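You operate a simulated robot arm through the tools that you are given. There is no shell and no other tool.

You are at the controls of a simulated robot arm. One attempt, no reset.

## Task
Put things in order on the hobby table top. At the end: the silver sage tin is on the blue plate; the orange sponge is on the white tea saucer; the black screen plug stands on top of the white palette; the teal key stands where the orange sponge stood; whatever was shut is shut again. Leave all else as you found it, and nothing knocked over.

The check looks at the end state, three seconds after you hand in, the way a careful person would. Anything else that was tipped, shoved, dropped, spilled or broken makes it a failure.

## Robot
A 5-joint arm with a two-finger parallel gripper, fixed in place. Base frame: the origin is at the foot of the arm, x ahead of it, y to its left, z up; the work surface is at about z = 0. Readings come in m, degrees, newtons and seconds.
With the tool pointing down near the work surface it reaches from about 0.26 to 0.6 m from the base axis. Its first joint turns from -66.0 to 66.0 degrees. The tool tilts only in the upright plane through the base axis and itself; it spins freely about its own axis. Payload 1.57 kg.
The tool frame sits at the grasp point between the pads (the TCP): z along the fingers, y along the line on which they close. The tips reach 0.03 m beyond it. The gripper opens to 0.08 m. The fingers are 0.017 m wide and 0.012 m thick; the gripper's body (0.04 by 0.082 m) begins 0.08 m behind the TCP.
Orientation is told as [roll, pitch, yaw] about the base's x, y, z axes, in that order, counted from this pose: with the fingers straight down and closing along the base's y, the tool's x points along the base's -x, its y along +y and its z along -z.

## Interface
- The arm moves only by the tool send_rows. Its argument "increments" is a list of rows, each a list of 7 numbers: the turn, a rotation vector about the tool's x, y, z in degrees, then the shift along the tool's x, y, z in mm, then the opening, from 0 (shut) to 1 (fully open). In form: [[ax, ay, az, x, y, z, grip], ...]. A call has 1 to 20 rows; each row shifts and turns the commanded pose from where the row before left it, along the tool's axes as they then stand. Each row takes 0.2 s and may step no farther than 0.05 m and 8.6 degrees from the row before; otherwise, or with a gripper value out of range, the whole call is refused. A pose out of reach is approached as far as the arm can. The call stops where the force on the tool passes 40 N (or 10 N more than at its start, if that is more) or the arm is blocked; 0.2 s more then pass. Each finger travels about 0.153 m/s and halts on what it meets, pressing with about 34 N; the grip force reading is that of the motor and also rises with nothing between the fingers. The clock runs only during rows and for 0.2 s after the last one: add rows that do not move to give the fingers time. It gives the time, the measured TCP pose, the force on the tool (base axes), the opening and the grip force at its end, in the units of the frame above (readings bear some noise), with the torque about the TCP (base axes, N m) and any sound that the robot's microphone picked up.
- Cameras (640 x 400 px; columns grow to the right, rows downward): "scene" is fixed at [0.0069, 0.3911, 0.5217]; the picture's right is [-0.91, -0.41, 0.00], its down [-0.27, 0.61, -0.74] and it looks along [0.30, -0.68, -0.67] (base axes); focal length 259 px, centre (320, 200). "wrist" rides on the gripper at [0.072, -0.007, -0.122] in the tool frame; the picture's right is [0.09, 1.00, 0.00], its down [-0.84, 0.08, -0.54] and it looks along [-0.54, 0.05, 0.84] (tool axes); focal length 238 px, centre (320, 200). There is no depth. A picture from a camera that has moved, and an enlarged one, comes with that camera's place and axes in the base frame and with its lens. The place of the scene camera against the robot may be out by one fixed shift of up to 0.018 m in any direction.
- capture(camera): a new picture of that camera. The clock stands still meanwhile.
- zoom(camera, box): a new picture of the part [left, top, right, bottom] of that camera's present view, enlarged. The clock stands still meanwhile.
- close_job(): hands the job in; it is judged then, once.

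Places have to be worked out from the pictures, the camera data and where the tool is seen. Open the gripper and draw the arm clear of the work before you hand the job in, unless the task says otherwise.

The tools are called after "Call:" as a command line: name --pt "numbers of a row" for each row, then --argument value for the rest, lists and objects as JSON in quotes. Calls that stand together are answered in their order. send_rows: Moves the arm, as the interface text tells. Its arguments: {"type":"object","properties":{"increments":{"type":"array","items":{"type":"array","items":{"type":"number"}}}},"required":["increments"]} The other tools are called the same way: capture (camera) takes a picture; zoom (camera, box) takes an enlarged picture of a part of a camera's view; close_job () hands the job in.

At the start:

```text
clock: 0.0
tcp_pos: [0.3878, -0.1683, 0.2806]
tool_rot: [0.0, -0.1, -0.1]
wrist_force: [-0.3, -0.3, 0.6]
torque: [0.0, 0.03, -0.03]
width: 0.08
grasp_force: 0.1
```

scene: 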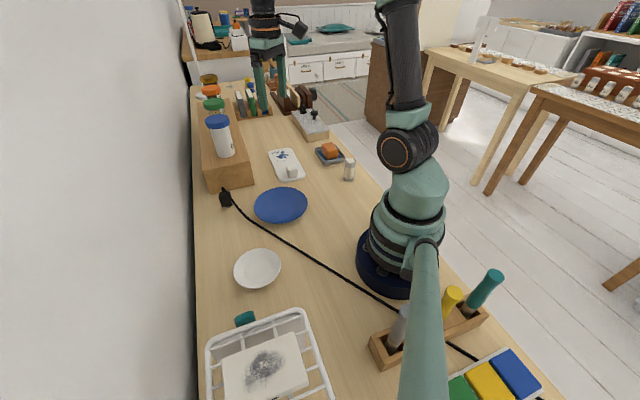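
wrist: 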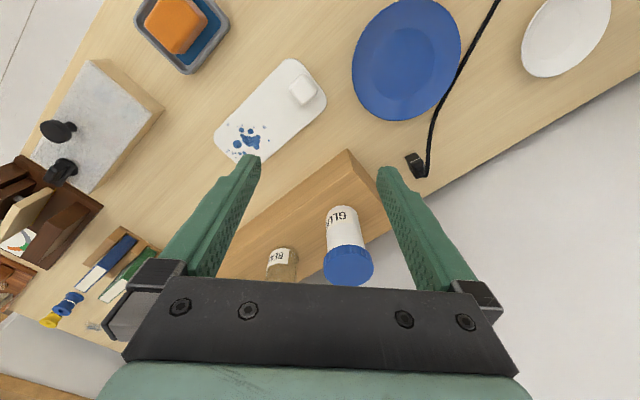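

I start by looking closely at both views to identify the objects before moving anything.

Call:
zoom --camera "scene" --box '[180, 60, 360, 200]'

Call:
zoom --camera "scene" --box '[180, 180, 360, 400]'

Call:
zoom --camera "scene" --box '[340, 240, 560, 400]'

Call:
zoom --camera "wrist" --box '[0, 0, 320, 200]'

Call:
zoom --camera "wrist" --box '[0, 150, 320, 350]'

Call:
zoom --camera "wrist" --box '[200, 0, 640, 290]'

```text
2.86 times, centred on (270, 130) of scene
camera zoom: at [0.0069, 0.3911, 0.5217], right [-0.91, -0.41, 0.0], down [-0.27, 0.61, -0.74], along [0.3, -0.68, -0.67], focal length 740 px, centre (463, 400)
```

zoom: 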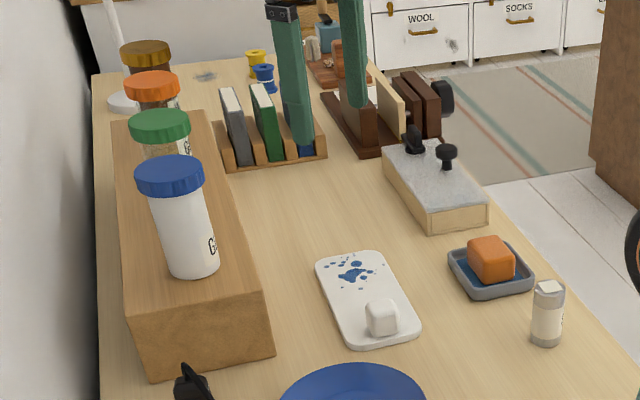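

```text
1.82 times, centred on (270, 290) of scene
camera zoom: at [0.0069, 0.3911, 0.5217], right [-0.91, -0.41, 0.0], down [-0.27, 0.61, -0.74], along [0.3, -0.68, -0.67], focal length 471 px, centre (411, 36)
```

zoom: 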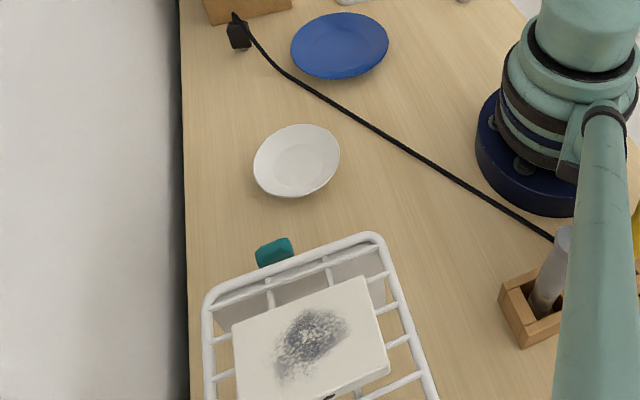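

```text
2.50 times, centred on (450, 320) of scene
camera zoom: at [0.0069, 0.3911, 0.5217], right [-0.91, -0.41, 0.0], down [-0.27, 0.61, -0.74], along [0.3, -0.68, -0.67], focal length 647 px, centre (-5, -100)
```

zoom: 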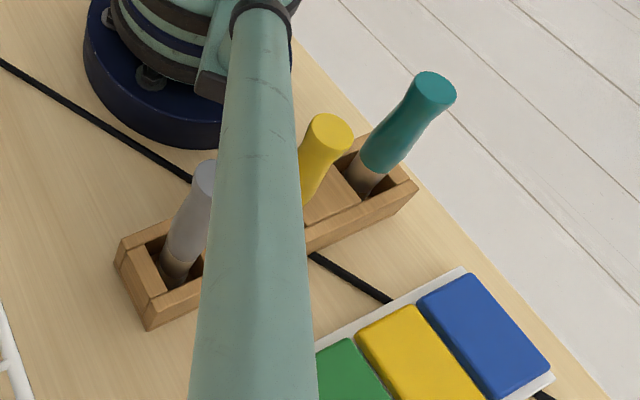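

```text
2.00 times, centred on (160, 100) of wrist
camera zoom: at [0.3158, -0.1745, 0.403], right [-0.09, 1.0, 0.0], down [0.84, 0.08, 0.54], along [0.54, 0.05, -0.84], focal length 477 px, centre (640, 400)
```

zoom: 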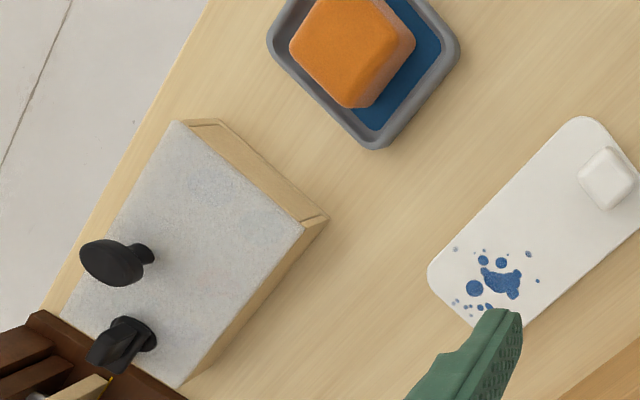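

```text
2.00 times, centred on (160, 250) of wrist
camera zoom: at [0.3158, -0.1745, 0.403], right [-0.09, 1.0, 0.0], down [0.84, 0.08, 0.54], along [0.54, 0.05, -0.84], focal length 477 px, centre (640, 100)
```

zoom: 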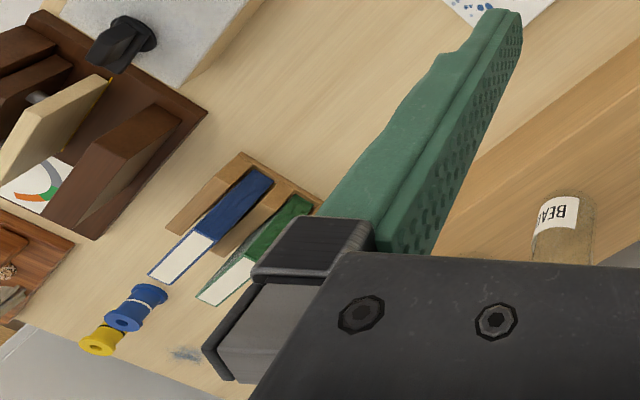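

```text
1.38 times, centred on (420, 145) of wrist
camera zoom: at [0.3158, -0.1745, 0.403], right [-0.09, 1.0, 0.0], down [0.84, 0.08, 0.54], along [0.54, 0.05, -0.84], focal length 329 px, centre (182, 276)
```

zoom: 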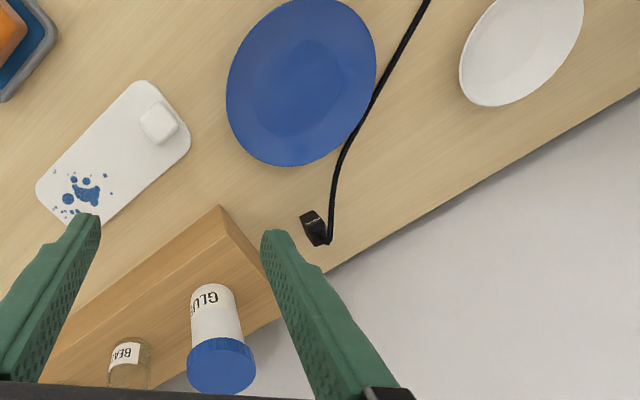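

The palette, blue plate, saucer, sponge and plug are visible; I still need to identify the "sage tin" and the "key". I zoom tightly on the candidates.

Call:
zoom --camera "scene" --box '[310, 135, 374, 185]'

Call:
zoom --camera "scene" --box '[205, 295, 325, 370]'

Call:
zoom --camera "scene" --box '[205, 170, 285, 220]'

Call:
zoom --camera "scene" --box '[230, 65, 350, 140]'

Call:
zoom --camera "scene" --box '[185, 60, 265, 110]'

```text
8.00 times, centred on (342, 160) of scene
camera zoom: at [0.0069, 0.3911, 0.5217], right [-0.91, -0.41, 0.0], down [-0.27, 0.61, -0.74], along [0.3, -0.68, -0.67], focal length 2071 px, centre (144, 520)
```

zoom: 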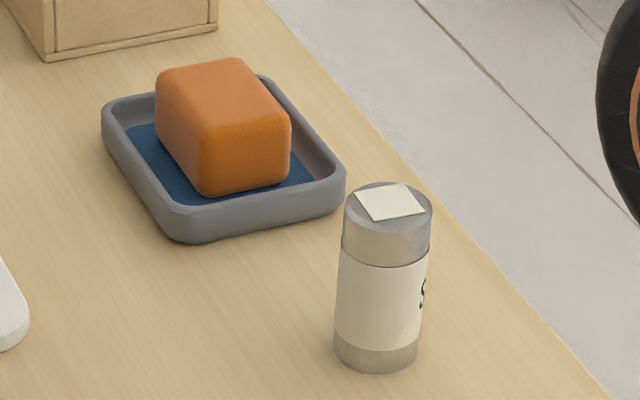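

```text
5.33 times, centred on (265, 332) of scene
camera zoom: at [0.0069, 0.3911, 0.5217], right [-0.91, -0.41, 0.0], down [-0.27, 0.61, -0.74], along [0.3, -0.68, -0.67], focal length 1381 px, centre (613, -507)
```

zoom: 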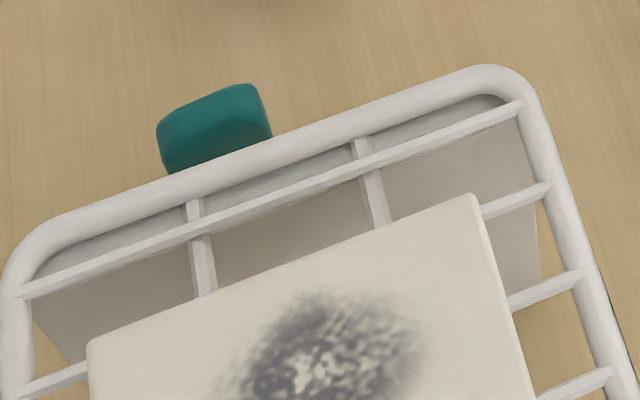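

```text
8.00 times, centred on (245, 195) of scene
camera zoom: at [0.0069, 0.3911, 0.5217], right [-0.91, -0.41, 0.0], down [-0.27, 0.61, -0.74], along [0.3, -0.68, -0.67], focal length 2071 px, centre (920, 240)
```

zoom: 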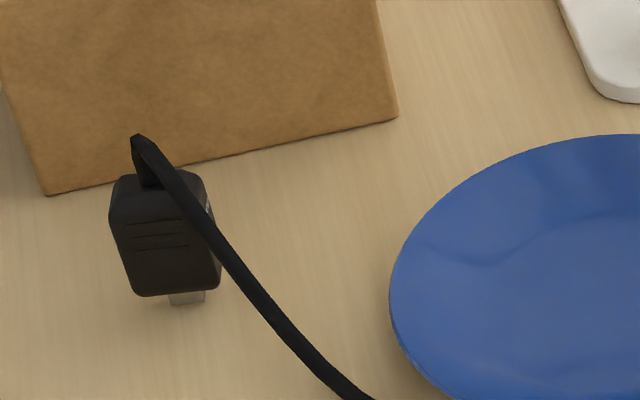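

```text
5.33 times, centred on (290, 102) of scene
camera zoom: at [0.0069, 0.3911, 0.5217], right [-0.91, -0.41, 0.0], down [-0.27, 0.61, -0.74], along [0.3, -0.68, -0.67], focal length 1381 px, centre (480, 720)
```

zoom: 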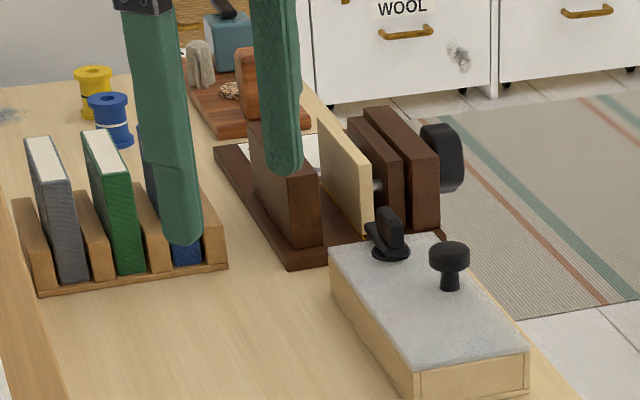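

```text
8.00 times, centred on (225, 85) of scene
camera zoom: at [0.0069, 0.3911, 0.5217], right [-0.91, -0.41, 0.0], down [-0.27, 0.61, -0.74], along [0.3, -0.68, -0.67], focal length 2071 px, centre (1080, 1120)
```

zoom: 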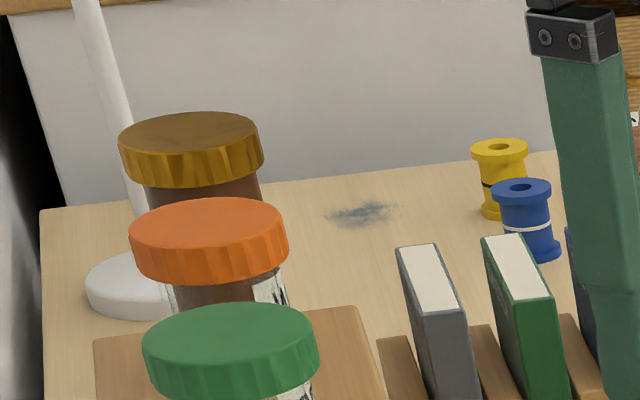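

The tin labelled "S…" beside the sponge dish is the sage tin, the USB/plug on the cable is at roughly (0.47, 0.00), and the teal block by the rack is probably the key. I move the wrist camera high over towards the left side for a closer look at the key, rack and saucer.

Call:
send_rows --pt "0 0 0 10 35 0 1" --pt "0 0 0 10 35 0 1" --pt "0 0 0 10 35 0 1" --pt "0 0 0 10 35 0 1" --pt "0 0 0 10 35 0 1" --pt "0 0 0 10 35 0 1" --pt "0 0 0 10 35 0 1" --pt "0 0 0 10 35 0 1" --pt "0 0 0 10 35 0 1" --pt "0 0 0 0 0 0 1" --pt "0 0 0 0 0 0 1"

Call:
capture --camera "wrist"

Call:
capture --camera "scene"

```text
clock: 2.4
tcp_pos: [0.2983, 0.1482, 0.2817]
tool_rot: [0.0, -0.1, 0.0]
wrist_force: [0.5, -0.5, 0.5]
torque: [0.03, -0.02, 0.0]
width: 0.0798
grasp_force: 0.1
```

```text
taken
camera wrist: at [0.227, 0.1407, 0.4039], right [-0.09, 1.0, 0.0], down [0.84, 0.08, 0.54], along [0.54, 0.05, -0.84], focal length 238 px, centre (320, 200)
```

wrist: 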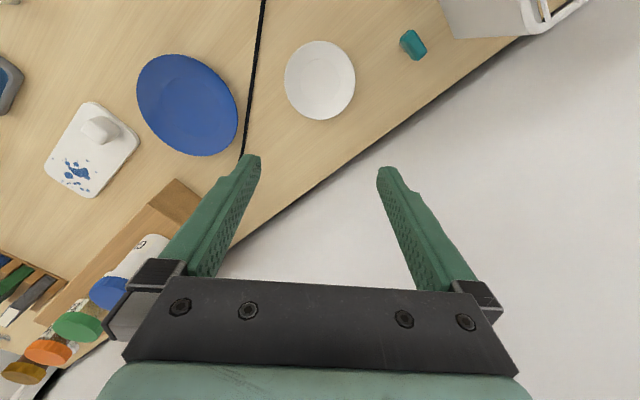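

```text
taken
```

scene: 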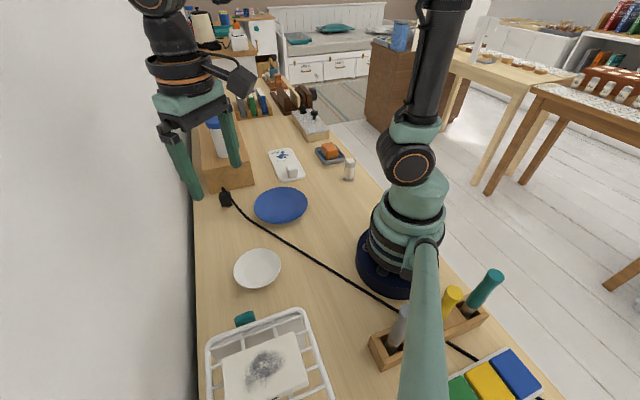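

The key appears clear of the rack from this side. I zoom in on key, rack corner, and saucer.

Call:
zoom --camera "wrist" --box '[370, 0, 530, 100]'

Call:
zoom --camera "wrist" --box '[260, 20, 420, 120]'

Call:
zoom --camera "wrist" --box '[30, 30, 270, 180]'

Call:
zoom --camera "scene" --box '[360, 240, 560, 400]'

```text
4.00 times, centred on (450, 50) of wrist
camera zoom: at [0.227, 0.1407, 0.4039], right [-0.09, 1.0, 0.0], down [0.84, 0.08, 0.54], along [0.54, 0.05, -0.84], focal length 953 px, centre (-200, 800)
```

zoom: 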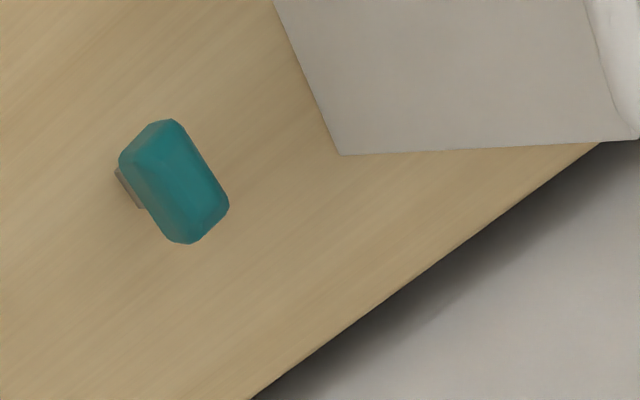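

```text
4.00 times, centred on (340, 70) of wrist
camera zoom: at [0.227, 0.1407, 0.4039], right [-0.09, 1.0, 0.0], down [0.84, 0.08, 0.54], along [0.54, 0.05, -0.84], focal length 953 px, centre (240, 720)
```

zoom: 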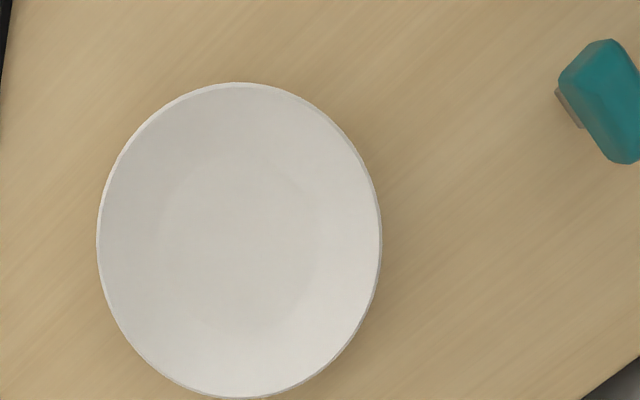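

```text
2.67 times, centred on (150, 105) of wrist
camera zoom: at [0.227, 0.1407, 0.4039], right [-0.09, 1.0, 0.0], down [0.84, 0.08, 0.54], along [0.54, 0.05, -0.84], focal length 636 px, centre (773, 453)
```

zoom: 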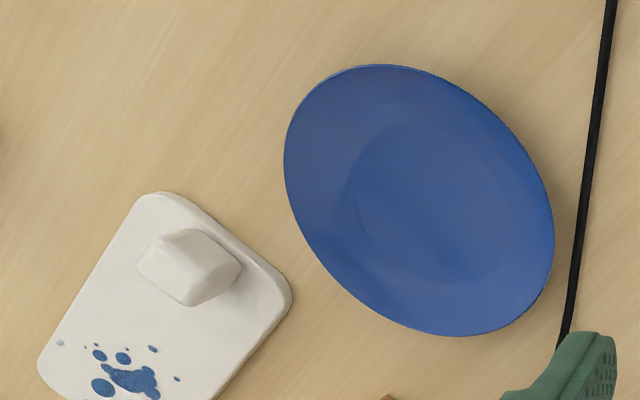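

```text
2.50 times, centred on (460, 320) of scene
camera zoom: at [0.0069, 0.3911, 0.5217], right [-0.91, -0.41, 0.0], down [-0.27, 0.61, -0.74], along [0.3, -0.68, -0.67], focal length 647 px, centre (-30, -100)
```

zoom: 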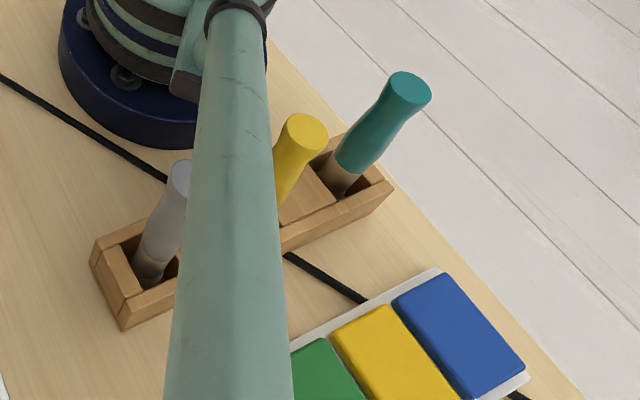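

The teal object is a USB-key-like block with a small metal end. Next I look closer at the black plug and how the cable is attached, by hovering near it.

Call:
send_rows --pt "0 0 0 -20 -30 12 1" --pt "0 0 0 -20 -30 12 1" --pt "0 0 0 -20 -30 12 1" --pt "0 0 0 -20 -30 12 1" --pt "0 0 0 -20 -30 12 1" --pt "0 0 0 0 0 0 1" --pt "0 0 0 0 0 0 1"

Call:
capture --camera "wrist"

Call:
zoom --camera "wrist" --box '[260, 60, 380, 135]'

```text
clock: 4.0
tcp_pos: [0.3948, -0.0012, 0.2198]
tool_rot: [0.1, 0.1, 0.0]
wrist_force: [0.8, -0.4, 0.2]
torque: [0.0, 0.0, 0.01]
width: 0.0802
grasp_force: 0.0
```

```text
taken
camera wrist: at [0.3231, -0.0083, 0.3406], right [-0.09, 1.0, 0.0], down [0.84, 0.08, 0.54], along [0.54, 0.05, -0.84], focal length 238 px, centre (320, 200)
```

wrist: 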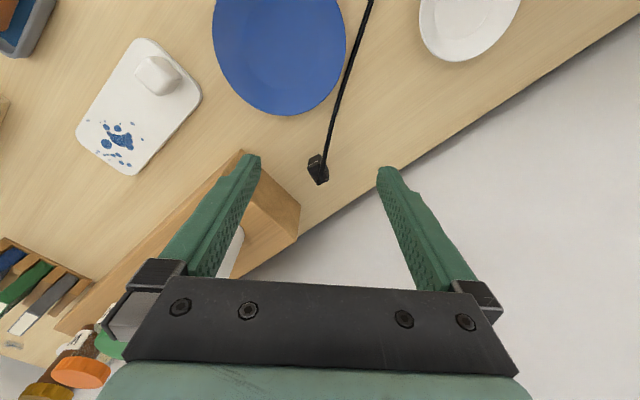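

```text
5.33 times, centred on (320, 98) of wrist
camera zoom: at [0.3231, -0.0083, 0.3406], right [-0.09, 1.0, 0.0], down [0.84, 0.08, 0.54], along [0.54, 0.05, -0.84], focal length 1271 px, centre (320, 747)
```

zoom: 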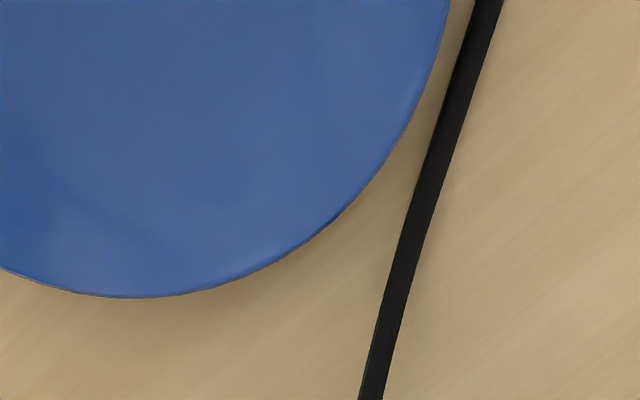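

Call:
zoom --camera "wrist" --box '[280, 135, 360, 195]'

Call:
zoom --camera "wrist" --box '[60, 20, 220, 190]'

Call:
zoom --camera "scene" --box '[205, 175, 255, 215]'

```text
6.67 times, centred on (320, 165) of wrist
camera zoom: at [0.3231, -0.0083, 0.3406], right [-0.09, 1.0, 0.0], down [0.84, 0.08, 0.54], along [0.54, 0.05, -0.84], focal length 1589 px, centre (320, 433)
```

zoom: 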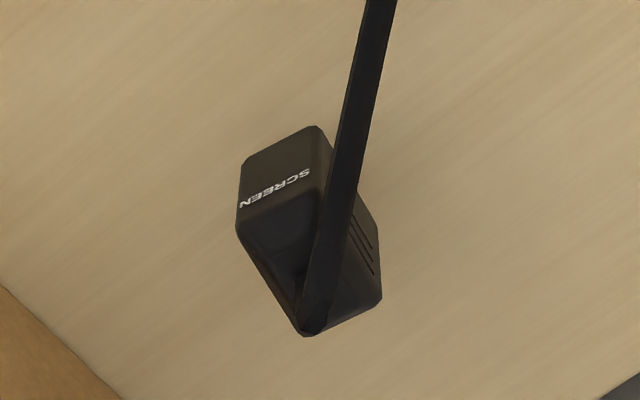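

```text
2.35 times, centred on (140, 105) of wrist
camera zoom: at [0.3231, -0.0083, 0.3406], right [-0.09, 1.0, 0.0], down [0.84, 0.08, 0.54], along [0.54, 0.05, -0.84], focal length 561 px, centre (744, 424)
```

zoom: 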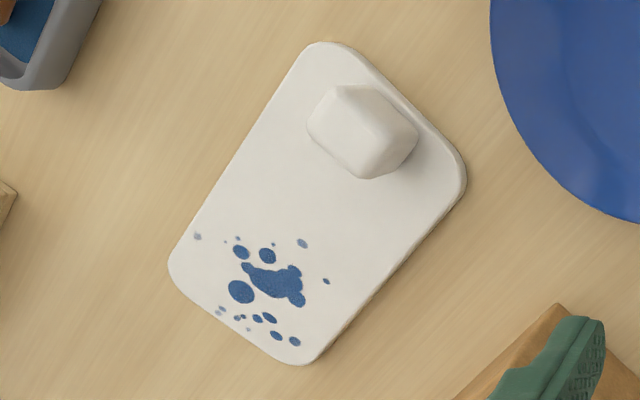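

```text
10.00 times, centred on (230, 195) of scene
camera zoom: at [0.007, 0.3911, 0.5217], right [-0.91, -0.41, 0.0], down [-0.27, 0.61, -0.74], along [0.3, -0.68, -0.67], focal length 2589 px, centre (1220, 250)
```

zoom: 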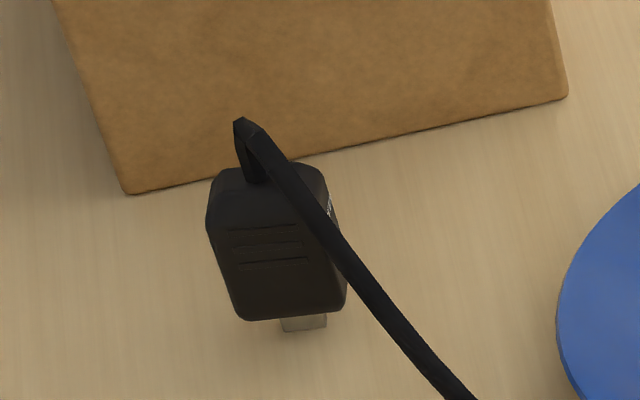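

The plug carries the label "SCREEN", so that's the right one; it stands upright on a small metal connector with the cable leaving its top. I go lower (tips still well above it) to read its faces and orientation.

Call:
send_rows --pt "0 0 0 -5 0 20 1" --pt "0 0 0 -5 0 20 1" --pt "0 0 0 -5 0 20 1" --pt "0 0 0 -5 0 20 1" --pt "0 0 0 0 0 0 1" --pt "0 0 0 0 0 0 1"

Call:
capture --camera "wrist"

Call:
zoom --camera "wrist" --box '[260, 130, 380, 205]'

```text
clock: 5.4
tcp_pos: [0.4184, -0.0039, 0.1384]
tool_rot: [0.0, 0.0, 0.0]
wrist_force: [-0.2, 0.0, 0.1]
torque: [-0.03, 0.0, -0.01]
width: 0.0801
grasp_force: 0.1
```

```text
taken
camera wrist: at [0.3461, -0.01, 0.2601], right [-0.09, 1.0, 0.0], down [0.84, 0.08, 0.54], along [0.54, 0.05, -0.84], focal length 238 px, centre (320, 200)
```

wrist: 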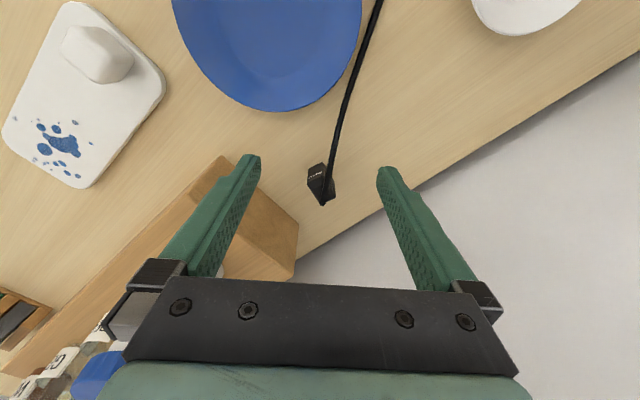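

```text
5.33 times, centred on (320, 168) of wrist
camera zoom: at [0.3461, -0.01, 0.2601], right [-0.09, 1.0, 0.0], down [0.84, 0.08, 0.54], along [0.54, 0.05, -0.84], focal length 1271 px, centre (320, 373)
```

zoom: 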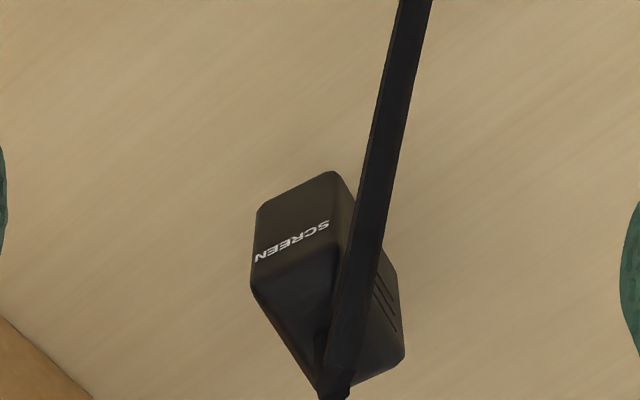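

From this view the plug's body works out at about 18×26 mm in plan, centred near (0.471, 0.004), body top at z≈0.045, long side at about 36° to base x, and cable bend at z≈0.075. I turn the tool by 54° so the fingers will close along the long side (clear of the cable), and shift above it.

Call:
send_rows --pt "0 0 7.714 0 0 0 1" --pt "0 0 7.714 0 0 0 1" --pt "0 0 7.714 0 0 0 1" --pt "0 0 7.714 0 0 0 1" --pt "0 0 7.714 0 0 0 1" --pt "0 0 7.714 0 0 0 1" --pt "0 0 7.714 0 0 0 1" --pt "0 0 0 -12.2 23.4 0 0.8" --pt "0 0 0 -12.2 23.4 0 0.7" --pt "0 0 0 0 0 0 0.7" --pt "0 0 0 0 0 0 0.7"

Call:
capture --camera "wrist"

Call:
zoom --camera "wrist" --box '[260, 120, 380, 195]'

Call:
zoom --camera "scene" --box '[180, 120, 300, 220]'

```text
clock: 7.8
tcp_pos: [0.4686, 0.0045, 0.1423]
tool_rot: [0.0, -0.1, -54.1]
wrist_force: [0.1, -0.1, 0.0]
torque: [-0.02, 0.0, -0.01]
width: 0.0561
grasp_force: 0.0
```

```text
taken
camera wrist: at [0.4214, 0.0576, 0.2637], right [0.75, 0.66, 0.0], down [0.55, -0.63, 0.54], along [0.36, -0.41, -0.84], focal length 238 px, centre (320, 200)
```

wrist: 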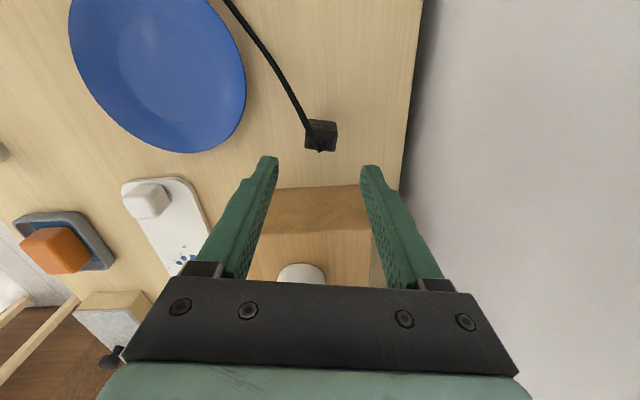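

```text
5.33 times, centred on (320, 158) of wrist
camera zoom: at [0.4214, 0.0576, 0.2637], right [0.75, 0.66, 0.0], down [0.55, -0.63, 0.54], along [0.36, -0.41, -0.84], focal length 1271 px, centre (320, 427)
```

zoom: 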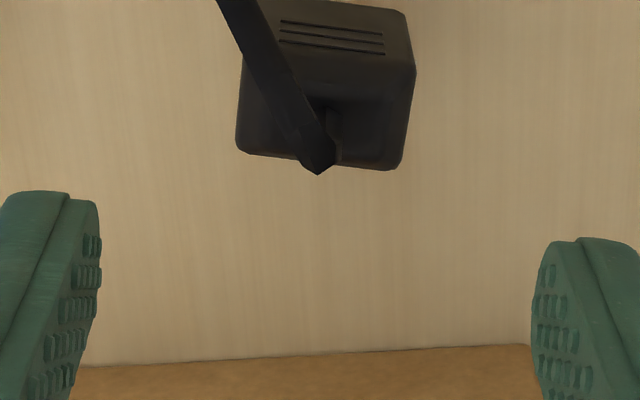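

```text
4.00 times, centred on (240, 170) of scene
camera zoom: at [0.0069, 0.3911, 0.5217], right [-0.91, -0.41, 0.0], down [-0.27, 0.61, -0.74], along [0.3, -0.68, -0.67], focal length 1036 px, centre (640, 320)
```

zoom: 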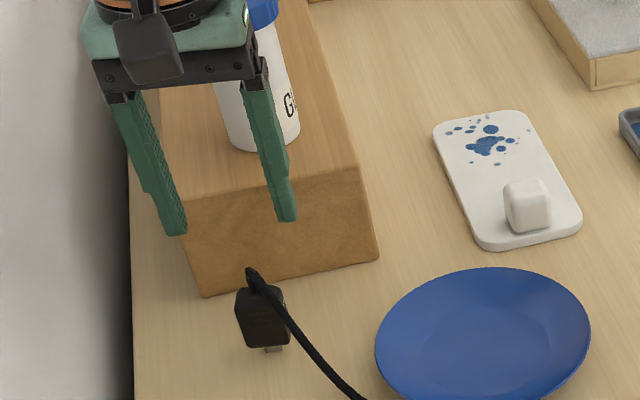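

Edges of the plug line up with the tool's closing axis, and it's centred between the fingers save about 3.5 mm along tool x. I shift that, and descend to z≈0.038 with the fingers open 56 mm.

Call:
send_rows --pt "0 0 0 -3.5 0 20 0.7" --pt "0 0 0 0 0 25 0.7" --pt "0 0 0 0 0 25 0.7" --pt "0 0 0 0 0 20 0.7" --pt "0 0 0 0 0 13 0.7" --pt "0 0 0 0 0 0 0.7" --pt "0 0 0 0 0 0 0.7"

Call:
capture --camera "wrist"

Call:
zoom --camera "scene" --box '[180, 120, 300, 220]'

```text
clock: 9.4
tcp_pos: [0.4733, 0.0022, 0.0378]
tool_rot: [0.0, -0.1, -54.0]
wrist_force: [-0.1, 0.4, 0.1]
torque: [-0.01, -0.03, -0.01]
width: 0.0559
grasp_force: 0.0
```

```text
taken
camera wrist: at [0.4247, 0.056, 0.1604], right [0.75, 0.66, 0.0], down [0.55, -0.63, 0.54], along [0.36, -0.41, -0.84], focal length 238 px, centre (320, 200)
```

wrist: 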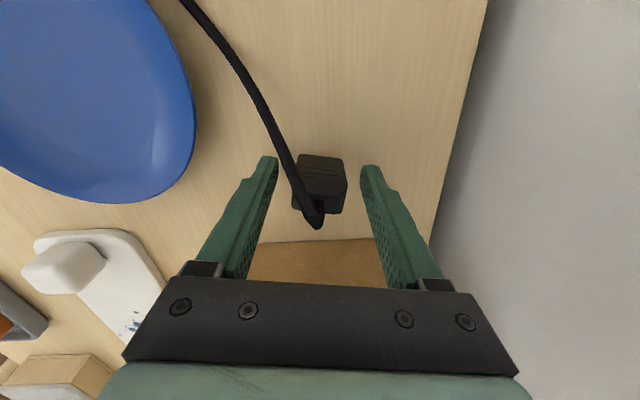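

```text
4.00 times, centred on (240, 170) of scene
camera zoom: at [0.0069, 0.3911, 0.5217], right [-0.91, -0.41, 0.0], down [-0.27, 0.61, -0.74], along [0.3, -0.68, -0.67], focal length 1036 px, centre (640, 320)
```

zoom: 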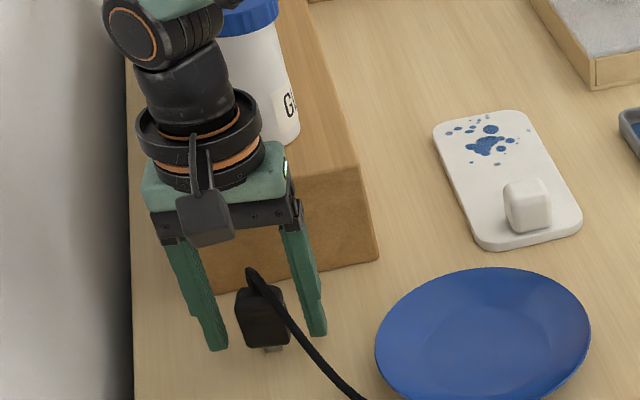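

Call:
zoom --camera "wrist" --box '[250, 140, 390, 240]'

Call:
zoom --camera "scene" --box '[215, 175, 275, 215]'

```text
4.00 times, centred on (320, 190) of wrist
camera zoom: at [0.4247, 0.056, 0.1604], right [0.75, 0.66, 0.0], down [0.55, -0.63, 0.54], along [0.36, -0.41, -0.84], focal length 953 px, centre (320, 240)
```

zoom: 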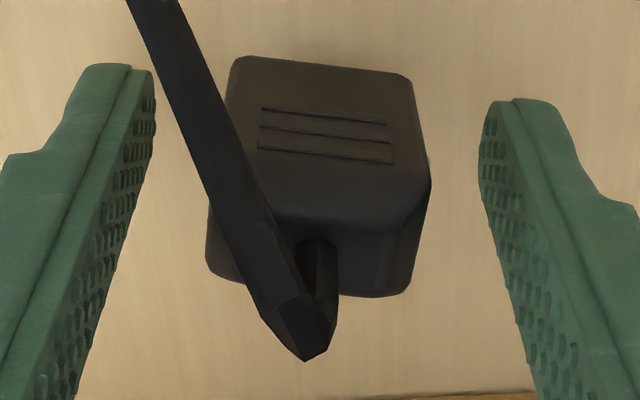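

```text
10.00 times, centred on (245, 195) of scene
camera zoom: at [0.0069, 0.3911, 0.5217], right [-0.91, -0.41, 0.0], down [-0.27, 0.61, -0.74], along [0.3, -0.68, -0.67], focal length 2589 px, centre (1070, 250)
```

zoom: 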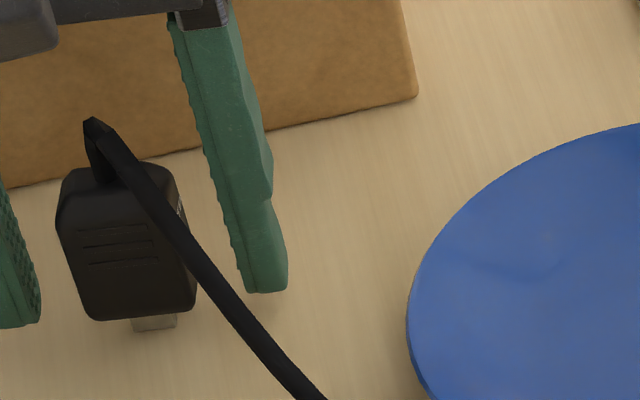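

The plug sits between the pads, with the cable clear of both fingers. I nudge 2 mm and close the gripper.

Call:
send_rows --pt "0 0 0 -2 0 0 0.6" --pt "0 0 0 0 0 0 0.45" --pt "0 0 0 0 0 0 0.3" --pt "0 0 0 0 0 0 0.2" --pt "0 0 0 0 0 0 0.2" --pt "0 0 0 0 0 0 0.2"

Call:
zoom --camera "wrist" --box '[250, 140, 390, 240]'

```text
clock: 10.8
tcp_pos: [0.4743, 0.0011, 0.0393]
tool_rot: [0.0, 0.0, -53.9]
wrist_force: [0.2, -0.2, 1.0]
torque: [0.02, -0.02, 0.06]
width: 0.0291
grasp_force: 33.9
```

```text
4.00 times, centred on (320, 190) of wrist
camera zoom: at [0.4262, 0.0542, 0.1605], right [0.75, 0.66, 0.0], down [0.55, -0.63, 0.54], along [0.36, -0.41, -0.84], focal length 953 px, centre (320, 240)
```

zoom: 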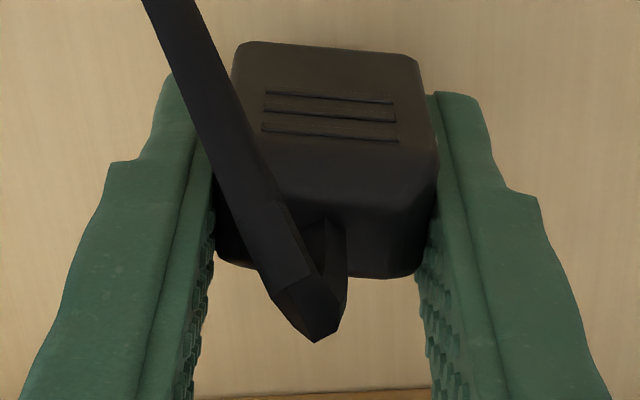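

Gripped at 29 mm width. I lift 40 mm gently and look at how the cable behaves.

Call:
send_rows --pt "0 0 0 0 0 -10 0.1" --pt "0 0 0 0 0 -15 0.1" --pt "0 0 0 0 0 -15 0.1" --pt "0 0 0 0 0 0 0.1" --pt "0 0 0 0 0 0 0.1"

Call:
capture --camera "scene"

Call:
zoom --camera "scene" --box '[190, 130, 350, 260]'

Call:
capture --camera "wrist"

```text
clock: 12.0
tcp_pos: [0.472, 0.0011, 0.0788]
tool_rot: [-0.1, 0.0, -54.0]
wrist_force: [-0.3, 0.8, -0.2]
torque: [-0.05, 0.03, 0.01]
width: 0.029
grasp_force: 33.5
```

```text
taken
```

scene: 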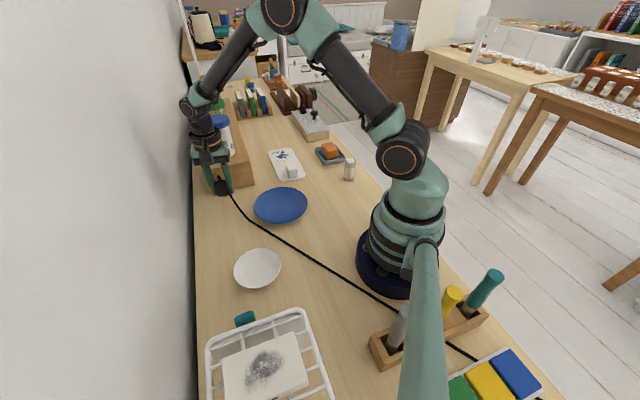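

```text
3.08 times, centred on (270, 195) of scene
camera zoom: at [0.0069, 0.3911, 0.5217], right [-0.91, -0.41, 0.0], down [-0.27, 0.61, -0.74], along [0.3, -0.68, -0.67], focal length 796 px, centre (474, 215)
```

zoom: 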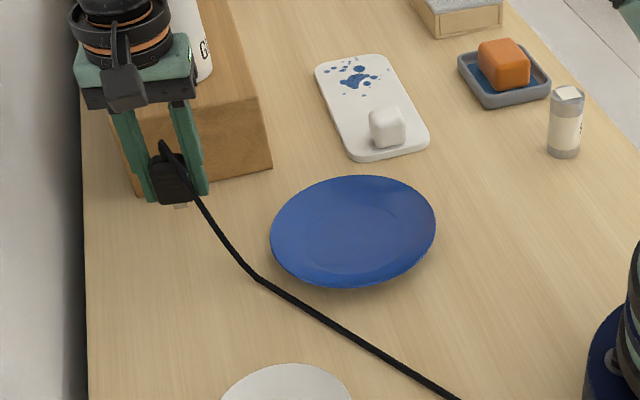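

```text
taken
camera wrist: at [0.4252, 0.0545, 0.2008], right [0.75, 0.66, 0.0], down [0.55, -0.63, 0.54], along [0.36, -0.41, -0.84], focal length 238 px, centre (320, 200)
```

wrist: 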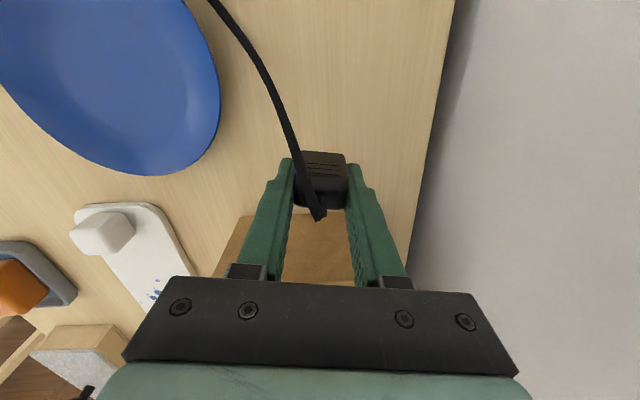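

The cable follows as a real slack cable. To avoid sweeping it across the blue plate, I'll carry the plug high and inward (toward the base) so the cable lifts over the plate to its near side, then go to the palette. First, up and inward.

Call:
send_rows --pt "0 0 0 0 0 -25 0.1" --pt "0 0 0 8 -11 -28 0.1" --pt "0 0 0 13.2 -18.1 -28 0.1" --pt "0 0 0 13.2 -18.1 -28 0.1" --pt "0 0 0 13.2 -18.1 -28 0.1" --pt "0 0 0 13.2 -18.1 -10 0.1" --pt "0 0 0 0 0 0 0.1" --pt "0 0 0 0 0 0 0.1"

Call:
capture --camera "scene"

Call:
zoom --camera "scene" --box '[190, 110, 430, 310]'

Call:
capture --camera "wrist"

```text
clock: 13.8
tcp_pos: [0.3682, 0.0027, 0.2253]
tool_rot: [-0.1, 0.1, -54.2]
wrist_force: [0.1, 0.0, 0.0]
torque: [-0.02, -0.02, -0.03]
width: 0.029
grasp_force: 34.4
```

```text
taken
```

scene: 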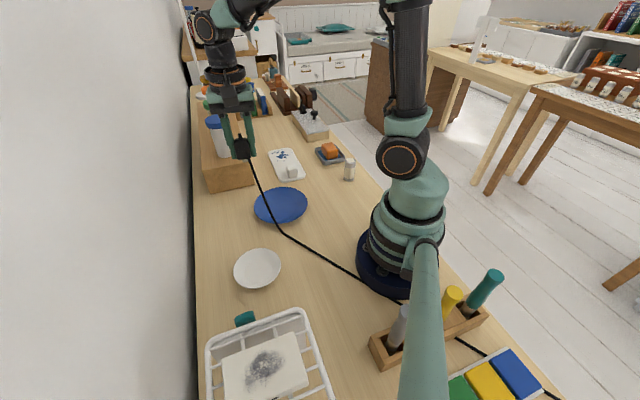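

```text
2.00 times, centred on (310, 210) of scene
camera zoom: at [0.0069, 0.3911, 0.5217], right [-0.91, -0.41, 0.0], down [-0.27, 0.61, -0.74], along [0.3, -0.68, -0.67], focal length 518 px, centre (340, 180)
```

zoom: 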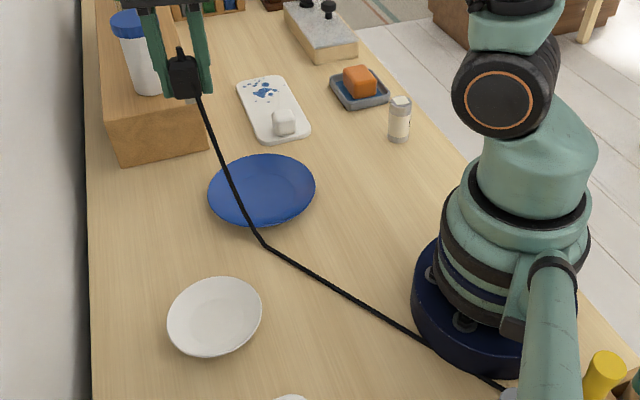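

```text
taken
camera wrist: at [0.321, 0.0566, 0.3474], right [0.75, 0.66, 0.0], down [0.55, -0.63, 0.54], along [0.36, -0.41, -0.84], focal length 238 px, centre (320, 200)
```

wrist: 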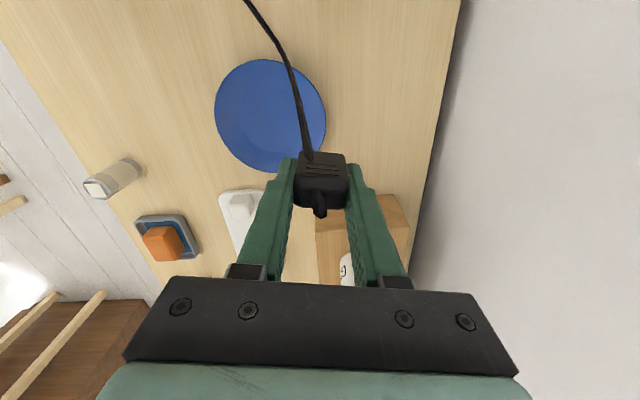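

The cable now hangs from the plug and meets the table just at the plate's near edge, without touching it. I continue inward past the plate toward (0.27, −0.10) at height so that the cable comes down on the plate's near (base) side.

Call:
send_rows --pt "0 0 0 5 -15 -10 0.1" --pt "0 0 0 3 -28 -10 0.1" --pt "0 0 0 -5 -28 -10 0.1" --pt "0 0 0 -10 -28 -5 0.1" --pt "0 0 0 -12 -25 0 0.1" --pt "0 0 0 -8 -16 0 0.1" --pt "0 0 0 0 0 0 0.1" --pt "0 0 0 0 0 0 0.1"

Call:
capture --camera "scene"

Call:
zoom --camera "scene" --box '[190, 110, 430, 310]'

Call:
capture --camera "wrist"

```text
clock: 15.6
tcp_pos: [0.2767, -0.1044, 0.2579]
tool_rot: [0.0, 0.0, -53.9]
wrist_force: [0.1, -0.1, -1.2]
torque: [-0.03, -0.02, 0.02]
width: 0.0292
grasp_force: 34.2
```

```text
taken
```

scene: 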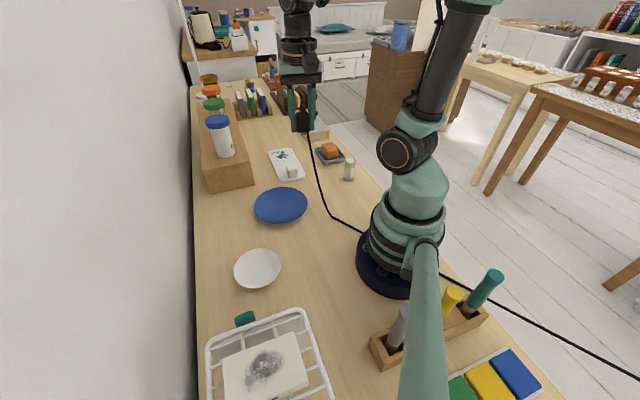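

```text
2.00 times, centred on (310, 210) of scene
camera zoom: at [0.0069, 0.3911, 0.5217], right [-0.91, -0.41, 0.0], down [-0.27, 0.61, -0.74], along [0.3, -0.68, -0.67], focal length 518 px, centre (340, 180)
```

zoom: 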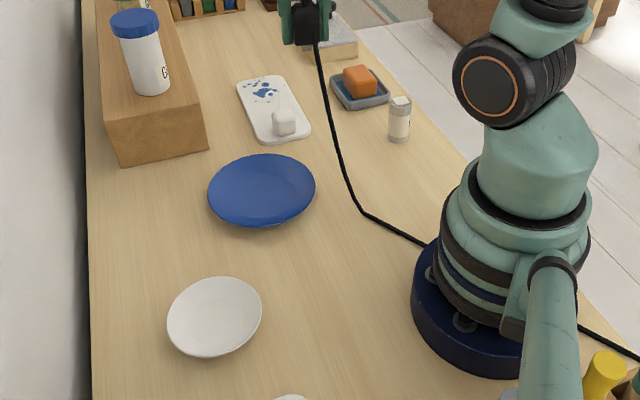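

```text
taken
camera wrist: at [0.2284, -0.0508, 0.3798], right [0.75, 0.66, 0.0], down [0.55, -0.63, 0.54], along [0.36, -0.41, -0.84], focal length 238 px, centre (320, 200)
```

wrist: 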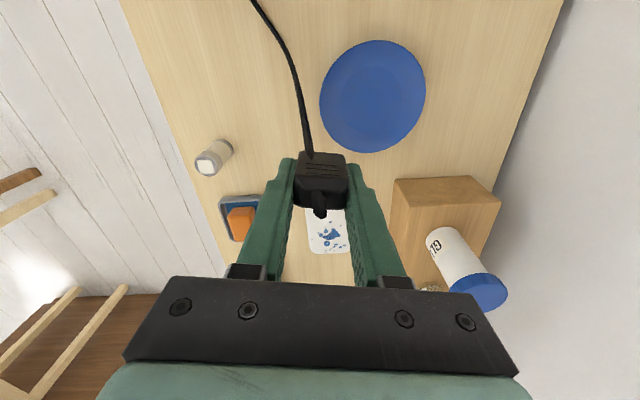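

The cable clears the plate and now lies between plate and base with slack. Now I check the palette and the white block in detail before moving over it.

Call:
zoom --camera "scene" --box '[260, 140, 320, 190]'

Call:
zoom --camera "wrist" --box '[180, 120, 400, 280]'

```text
8.00 times, centred on (290, 165) of scene
camera zoom: at [0.0069, 0.3911, 0.5217], right [-0.91, -0.41, 0.0], down [-0.27, 0.61, -0.74], along [0.3, -0.68, -0.67], focal length 2071 px, centre (560, 480)
```

zoom: 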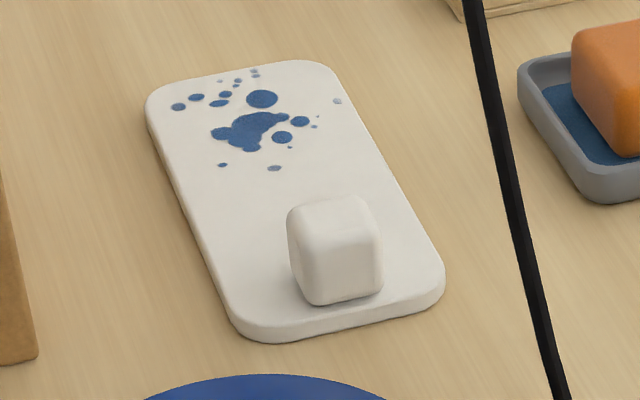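

```text
2.50 times, centred on (290, 200) of wrist
camera zoom: at [0.2284, -0.0508, 0.3798], right [0.75, 0.66, 0.0], down [0.55, -0.63, 0.54], along [0.36, -0.41, -0.84], focal length 596 px, centre (395, 200)
```

zoom: 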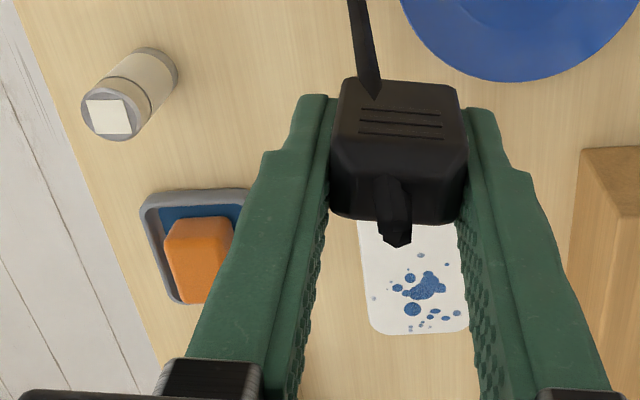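

The palette centre is free behind the white block, at about (0.421, −0.251) combining both cameras. I carry the plug over there at a safe height.

Call:
send_rows --pt "0 0 0 -20 3 0 0.1" --pt "0 0 0 -34 5 8 0.1" --pt "0 0 0 -36 5.5 10 0.1" --pt "0 0 0 -36 5.5 12 0.1" --pt "0 0 0 -36 5.5 15 0.1" --pt "0 0 0 -26 4 20 0.1" --pt "0 0 0 -15.5 2 20 0.1" --pt "0 0 0 0 0 20 0.1" --pt "0 0 0 0 0 0 0.1" --pt "0 0 0 0 0 0 0.1"

Call:
capture --camera "scene"

Call:
zoom --camera "scene" --box '[230, 90, 350, 190]'

Call:
capture --camera "wrist"

```text
clock: 17.8
tcp_pos: [0.4165, -0.2502, 0.1556]
tool_rot: [0.0, 0.0, -53.9]
wrist_force: [0.1, -0.4, 0.4]
torque: [0.01, 0.01, 0.0]
width: 0.029
grasp_force: 34.0
```

```text
taken
```

scene: 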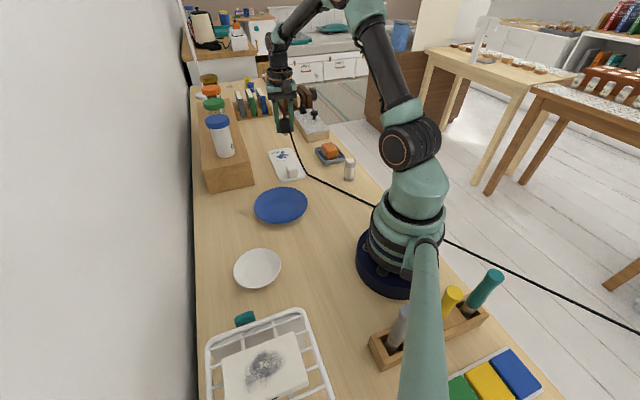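

```text
4.00 times, centred on (290, 140) of scene
camera zoom: at [0.0069, 0.3911, 0.5217], right [-0.91, -0.41, 0.0], down [-0.27, 0.61, -0.74], along [0.3, -0.68, -0.67], focal length 1036 px, centre (440, 440)
```

zoom: 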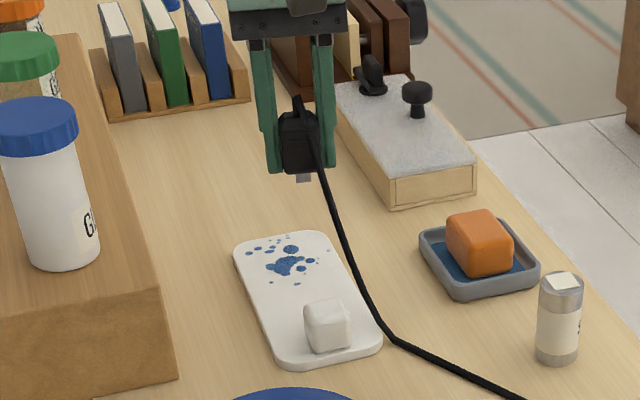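

```text
taken
camera wrist: at [0.3682, -0.1965, 0.2774], right [0.75, 0.66, 0.0], down [0.55, -0.63, 0.54], along [0.36, -0.41, -0.84], focal length 238 px, centre (320, 200)
```

wrist: 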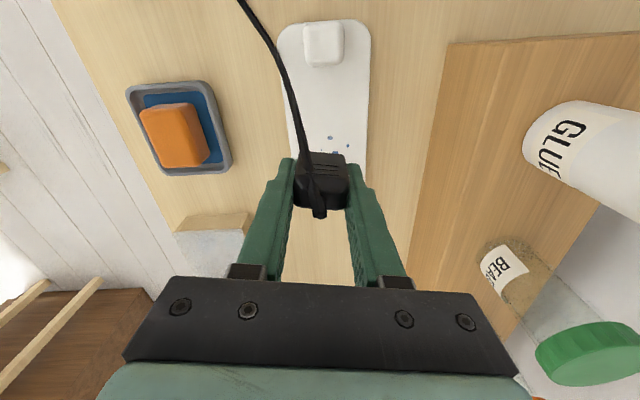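

The TCP needs about 9 mm more toward tool y and 4 mm toward −x to be on the palette's midline. I shift and descend to ~5 mm above expected contact.

Call:
send_rows --pt "0 0 0 -4 9 0 0.1" --pt "0 0 0 0 0 20 0.1" --pt "0 0 0 0 0 20 0.1" --pt "0 0 0 0 0 20 0.1" --pt "0 0 0 0 0 20 0.1" --pt "0 0 0 0 0 15 0.1" --pt "0 0 0 0 0 6 0.1" --pt "0 0 0 0 0 0 0.1" --pt "0 0 0 0 0 0 0.1"

Call:
zoom --camera "scene" --box '[250, 110, 350, 190]'

Call:
capture --camera "wrist"

```text
clock: 19.8
tcp_pos: [0.4282, -0.2476, 0.0547]
tool_rot: [0.0, 0.0, -54.0]
wrist_force: [0.7, 0.1, -0.7]
torque: [0.03, 0.0, -0.03]
width: 0.0289
grasp_force: 34.0
```

```text
5.00 times, centred on (300, 150) of scene
camera zoom: at [0.0069, 0.3911, 0.5217], right [-0.91, -0.41, 0.0], down [-0.27, 0.61, -0.74], along [0.3, -0.68, -0.67], focal length 1294 px, centre (420, 450)
```

zoom: 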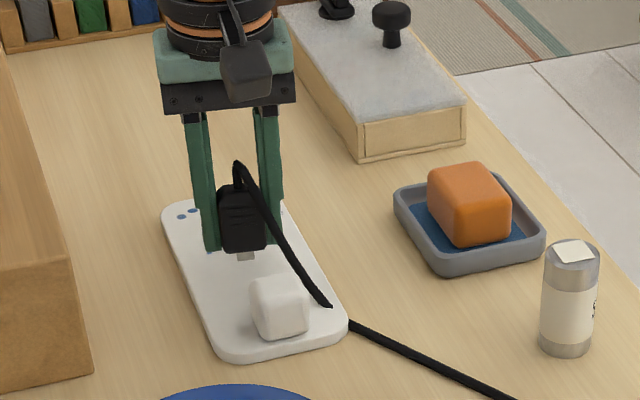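

```text
taken
camera wrist: at [0.3803, -0.1945, 0.1764], right [0.75, 0.66, 0.0], down [0.55, -0.63, 0.54], along [0.36, -0.41, -0.84], focal length 238 px, centre (320, 200)
```

wrist: 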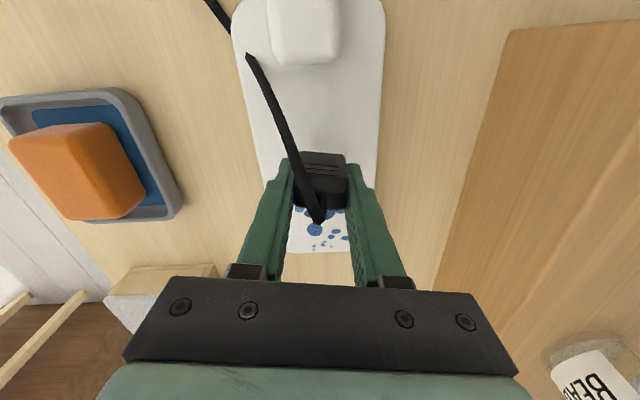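

The cable passes through things visually (no contact), so it is no obstacle. The plug hangs about 6 mm above the palette; I lower in small steps, watching the force.

Call:
send_rows --pt "0 0 0 0 0 1.5 0.1" --pt "0 0 0 0 0 1.5 0.1" --pt "0 0 0 0 0 0 0.1"

Call:
zoom --camera "scene" --box '[265, 130, 315, 170]'

```text
clock: 20.6
tcp_pos: [0.4291, -0.2485, 0.0509]
tool_rot: [0.0, 0.0, -54.0]
wrist_force: [0.2, -0.2, 0.1]
torque: [0.0, 0.0, -0.01]
width: 0.029
grasp_force: 34.0
```

```text
10.00 times, centred on (290, 150) of scene
camera zoom: at [0.0069, 0.3911, 0.5217], right [-0.91, -0.41, 0.0], down [-0.27, 0.61, -0.74], along [0.3, -0.68, -0.67], focal length 2589 px, centre (620, 700)
```

zoom: 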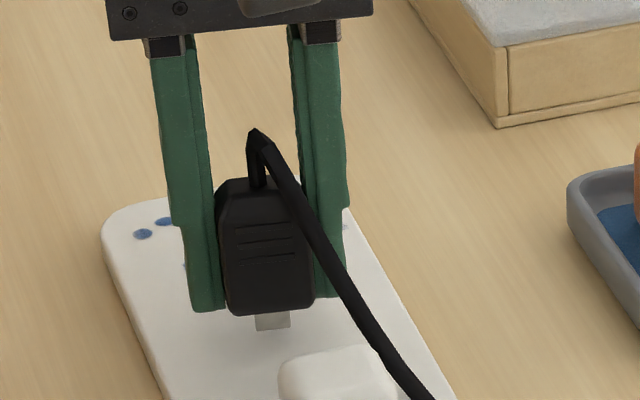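

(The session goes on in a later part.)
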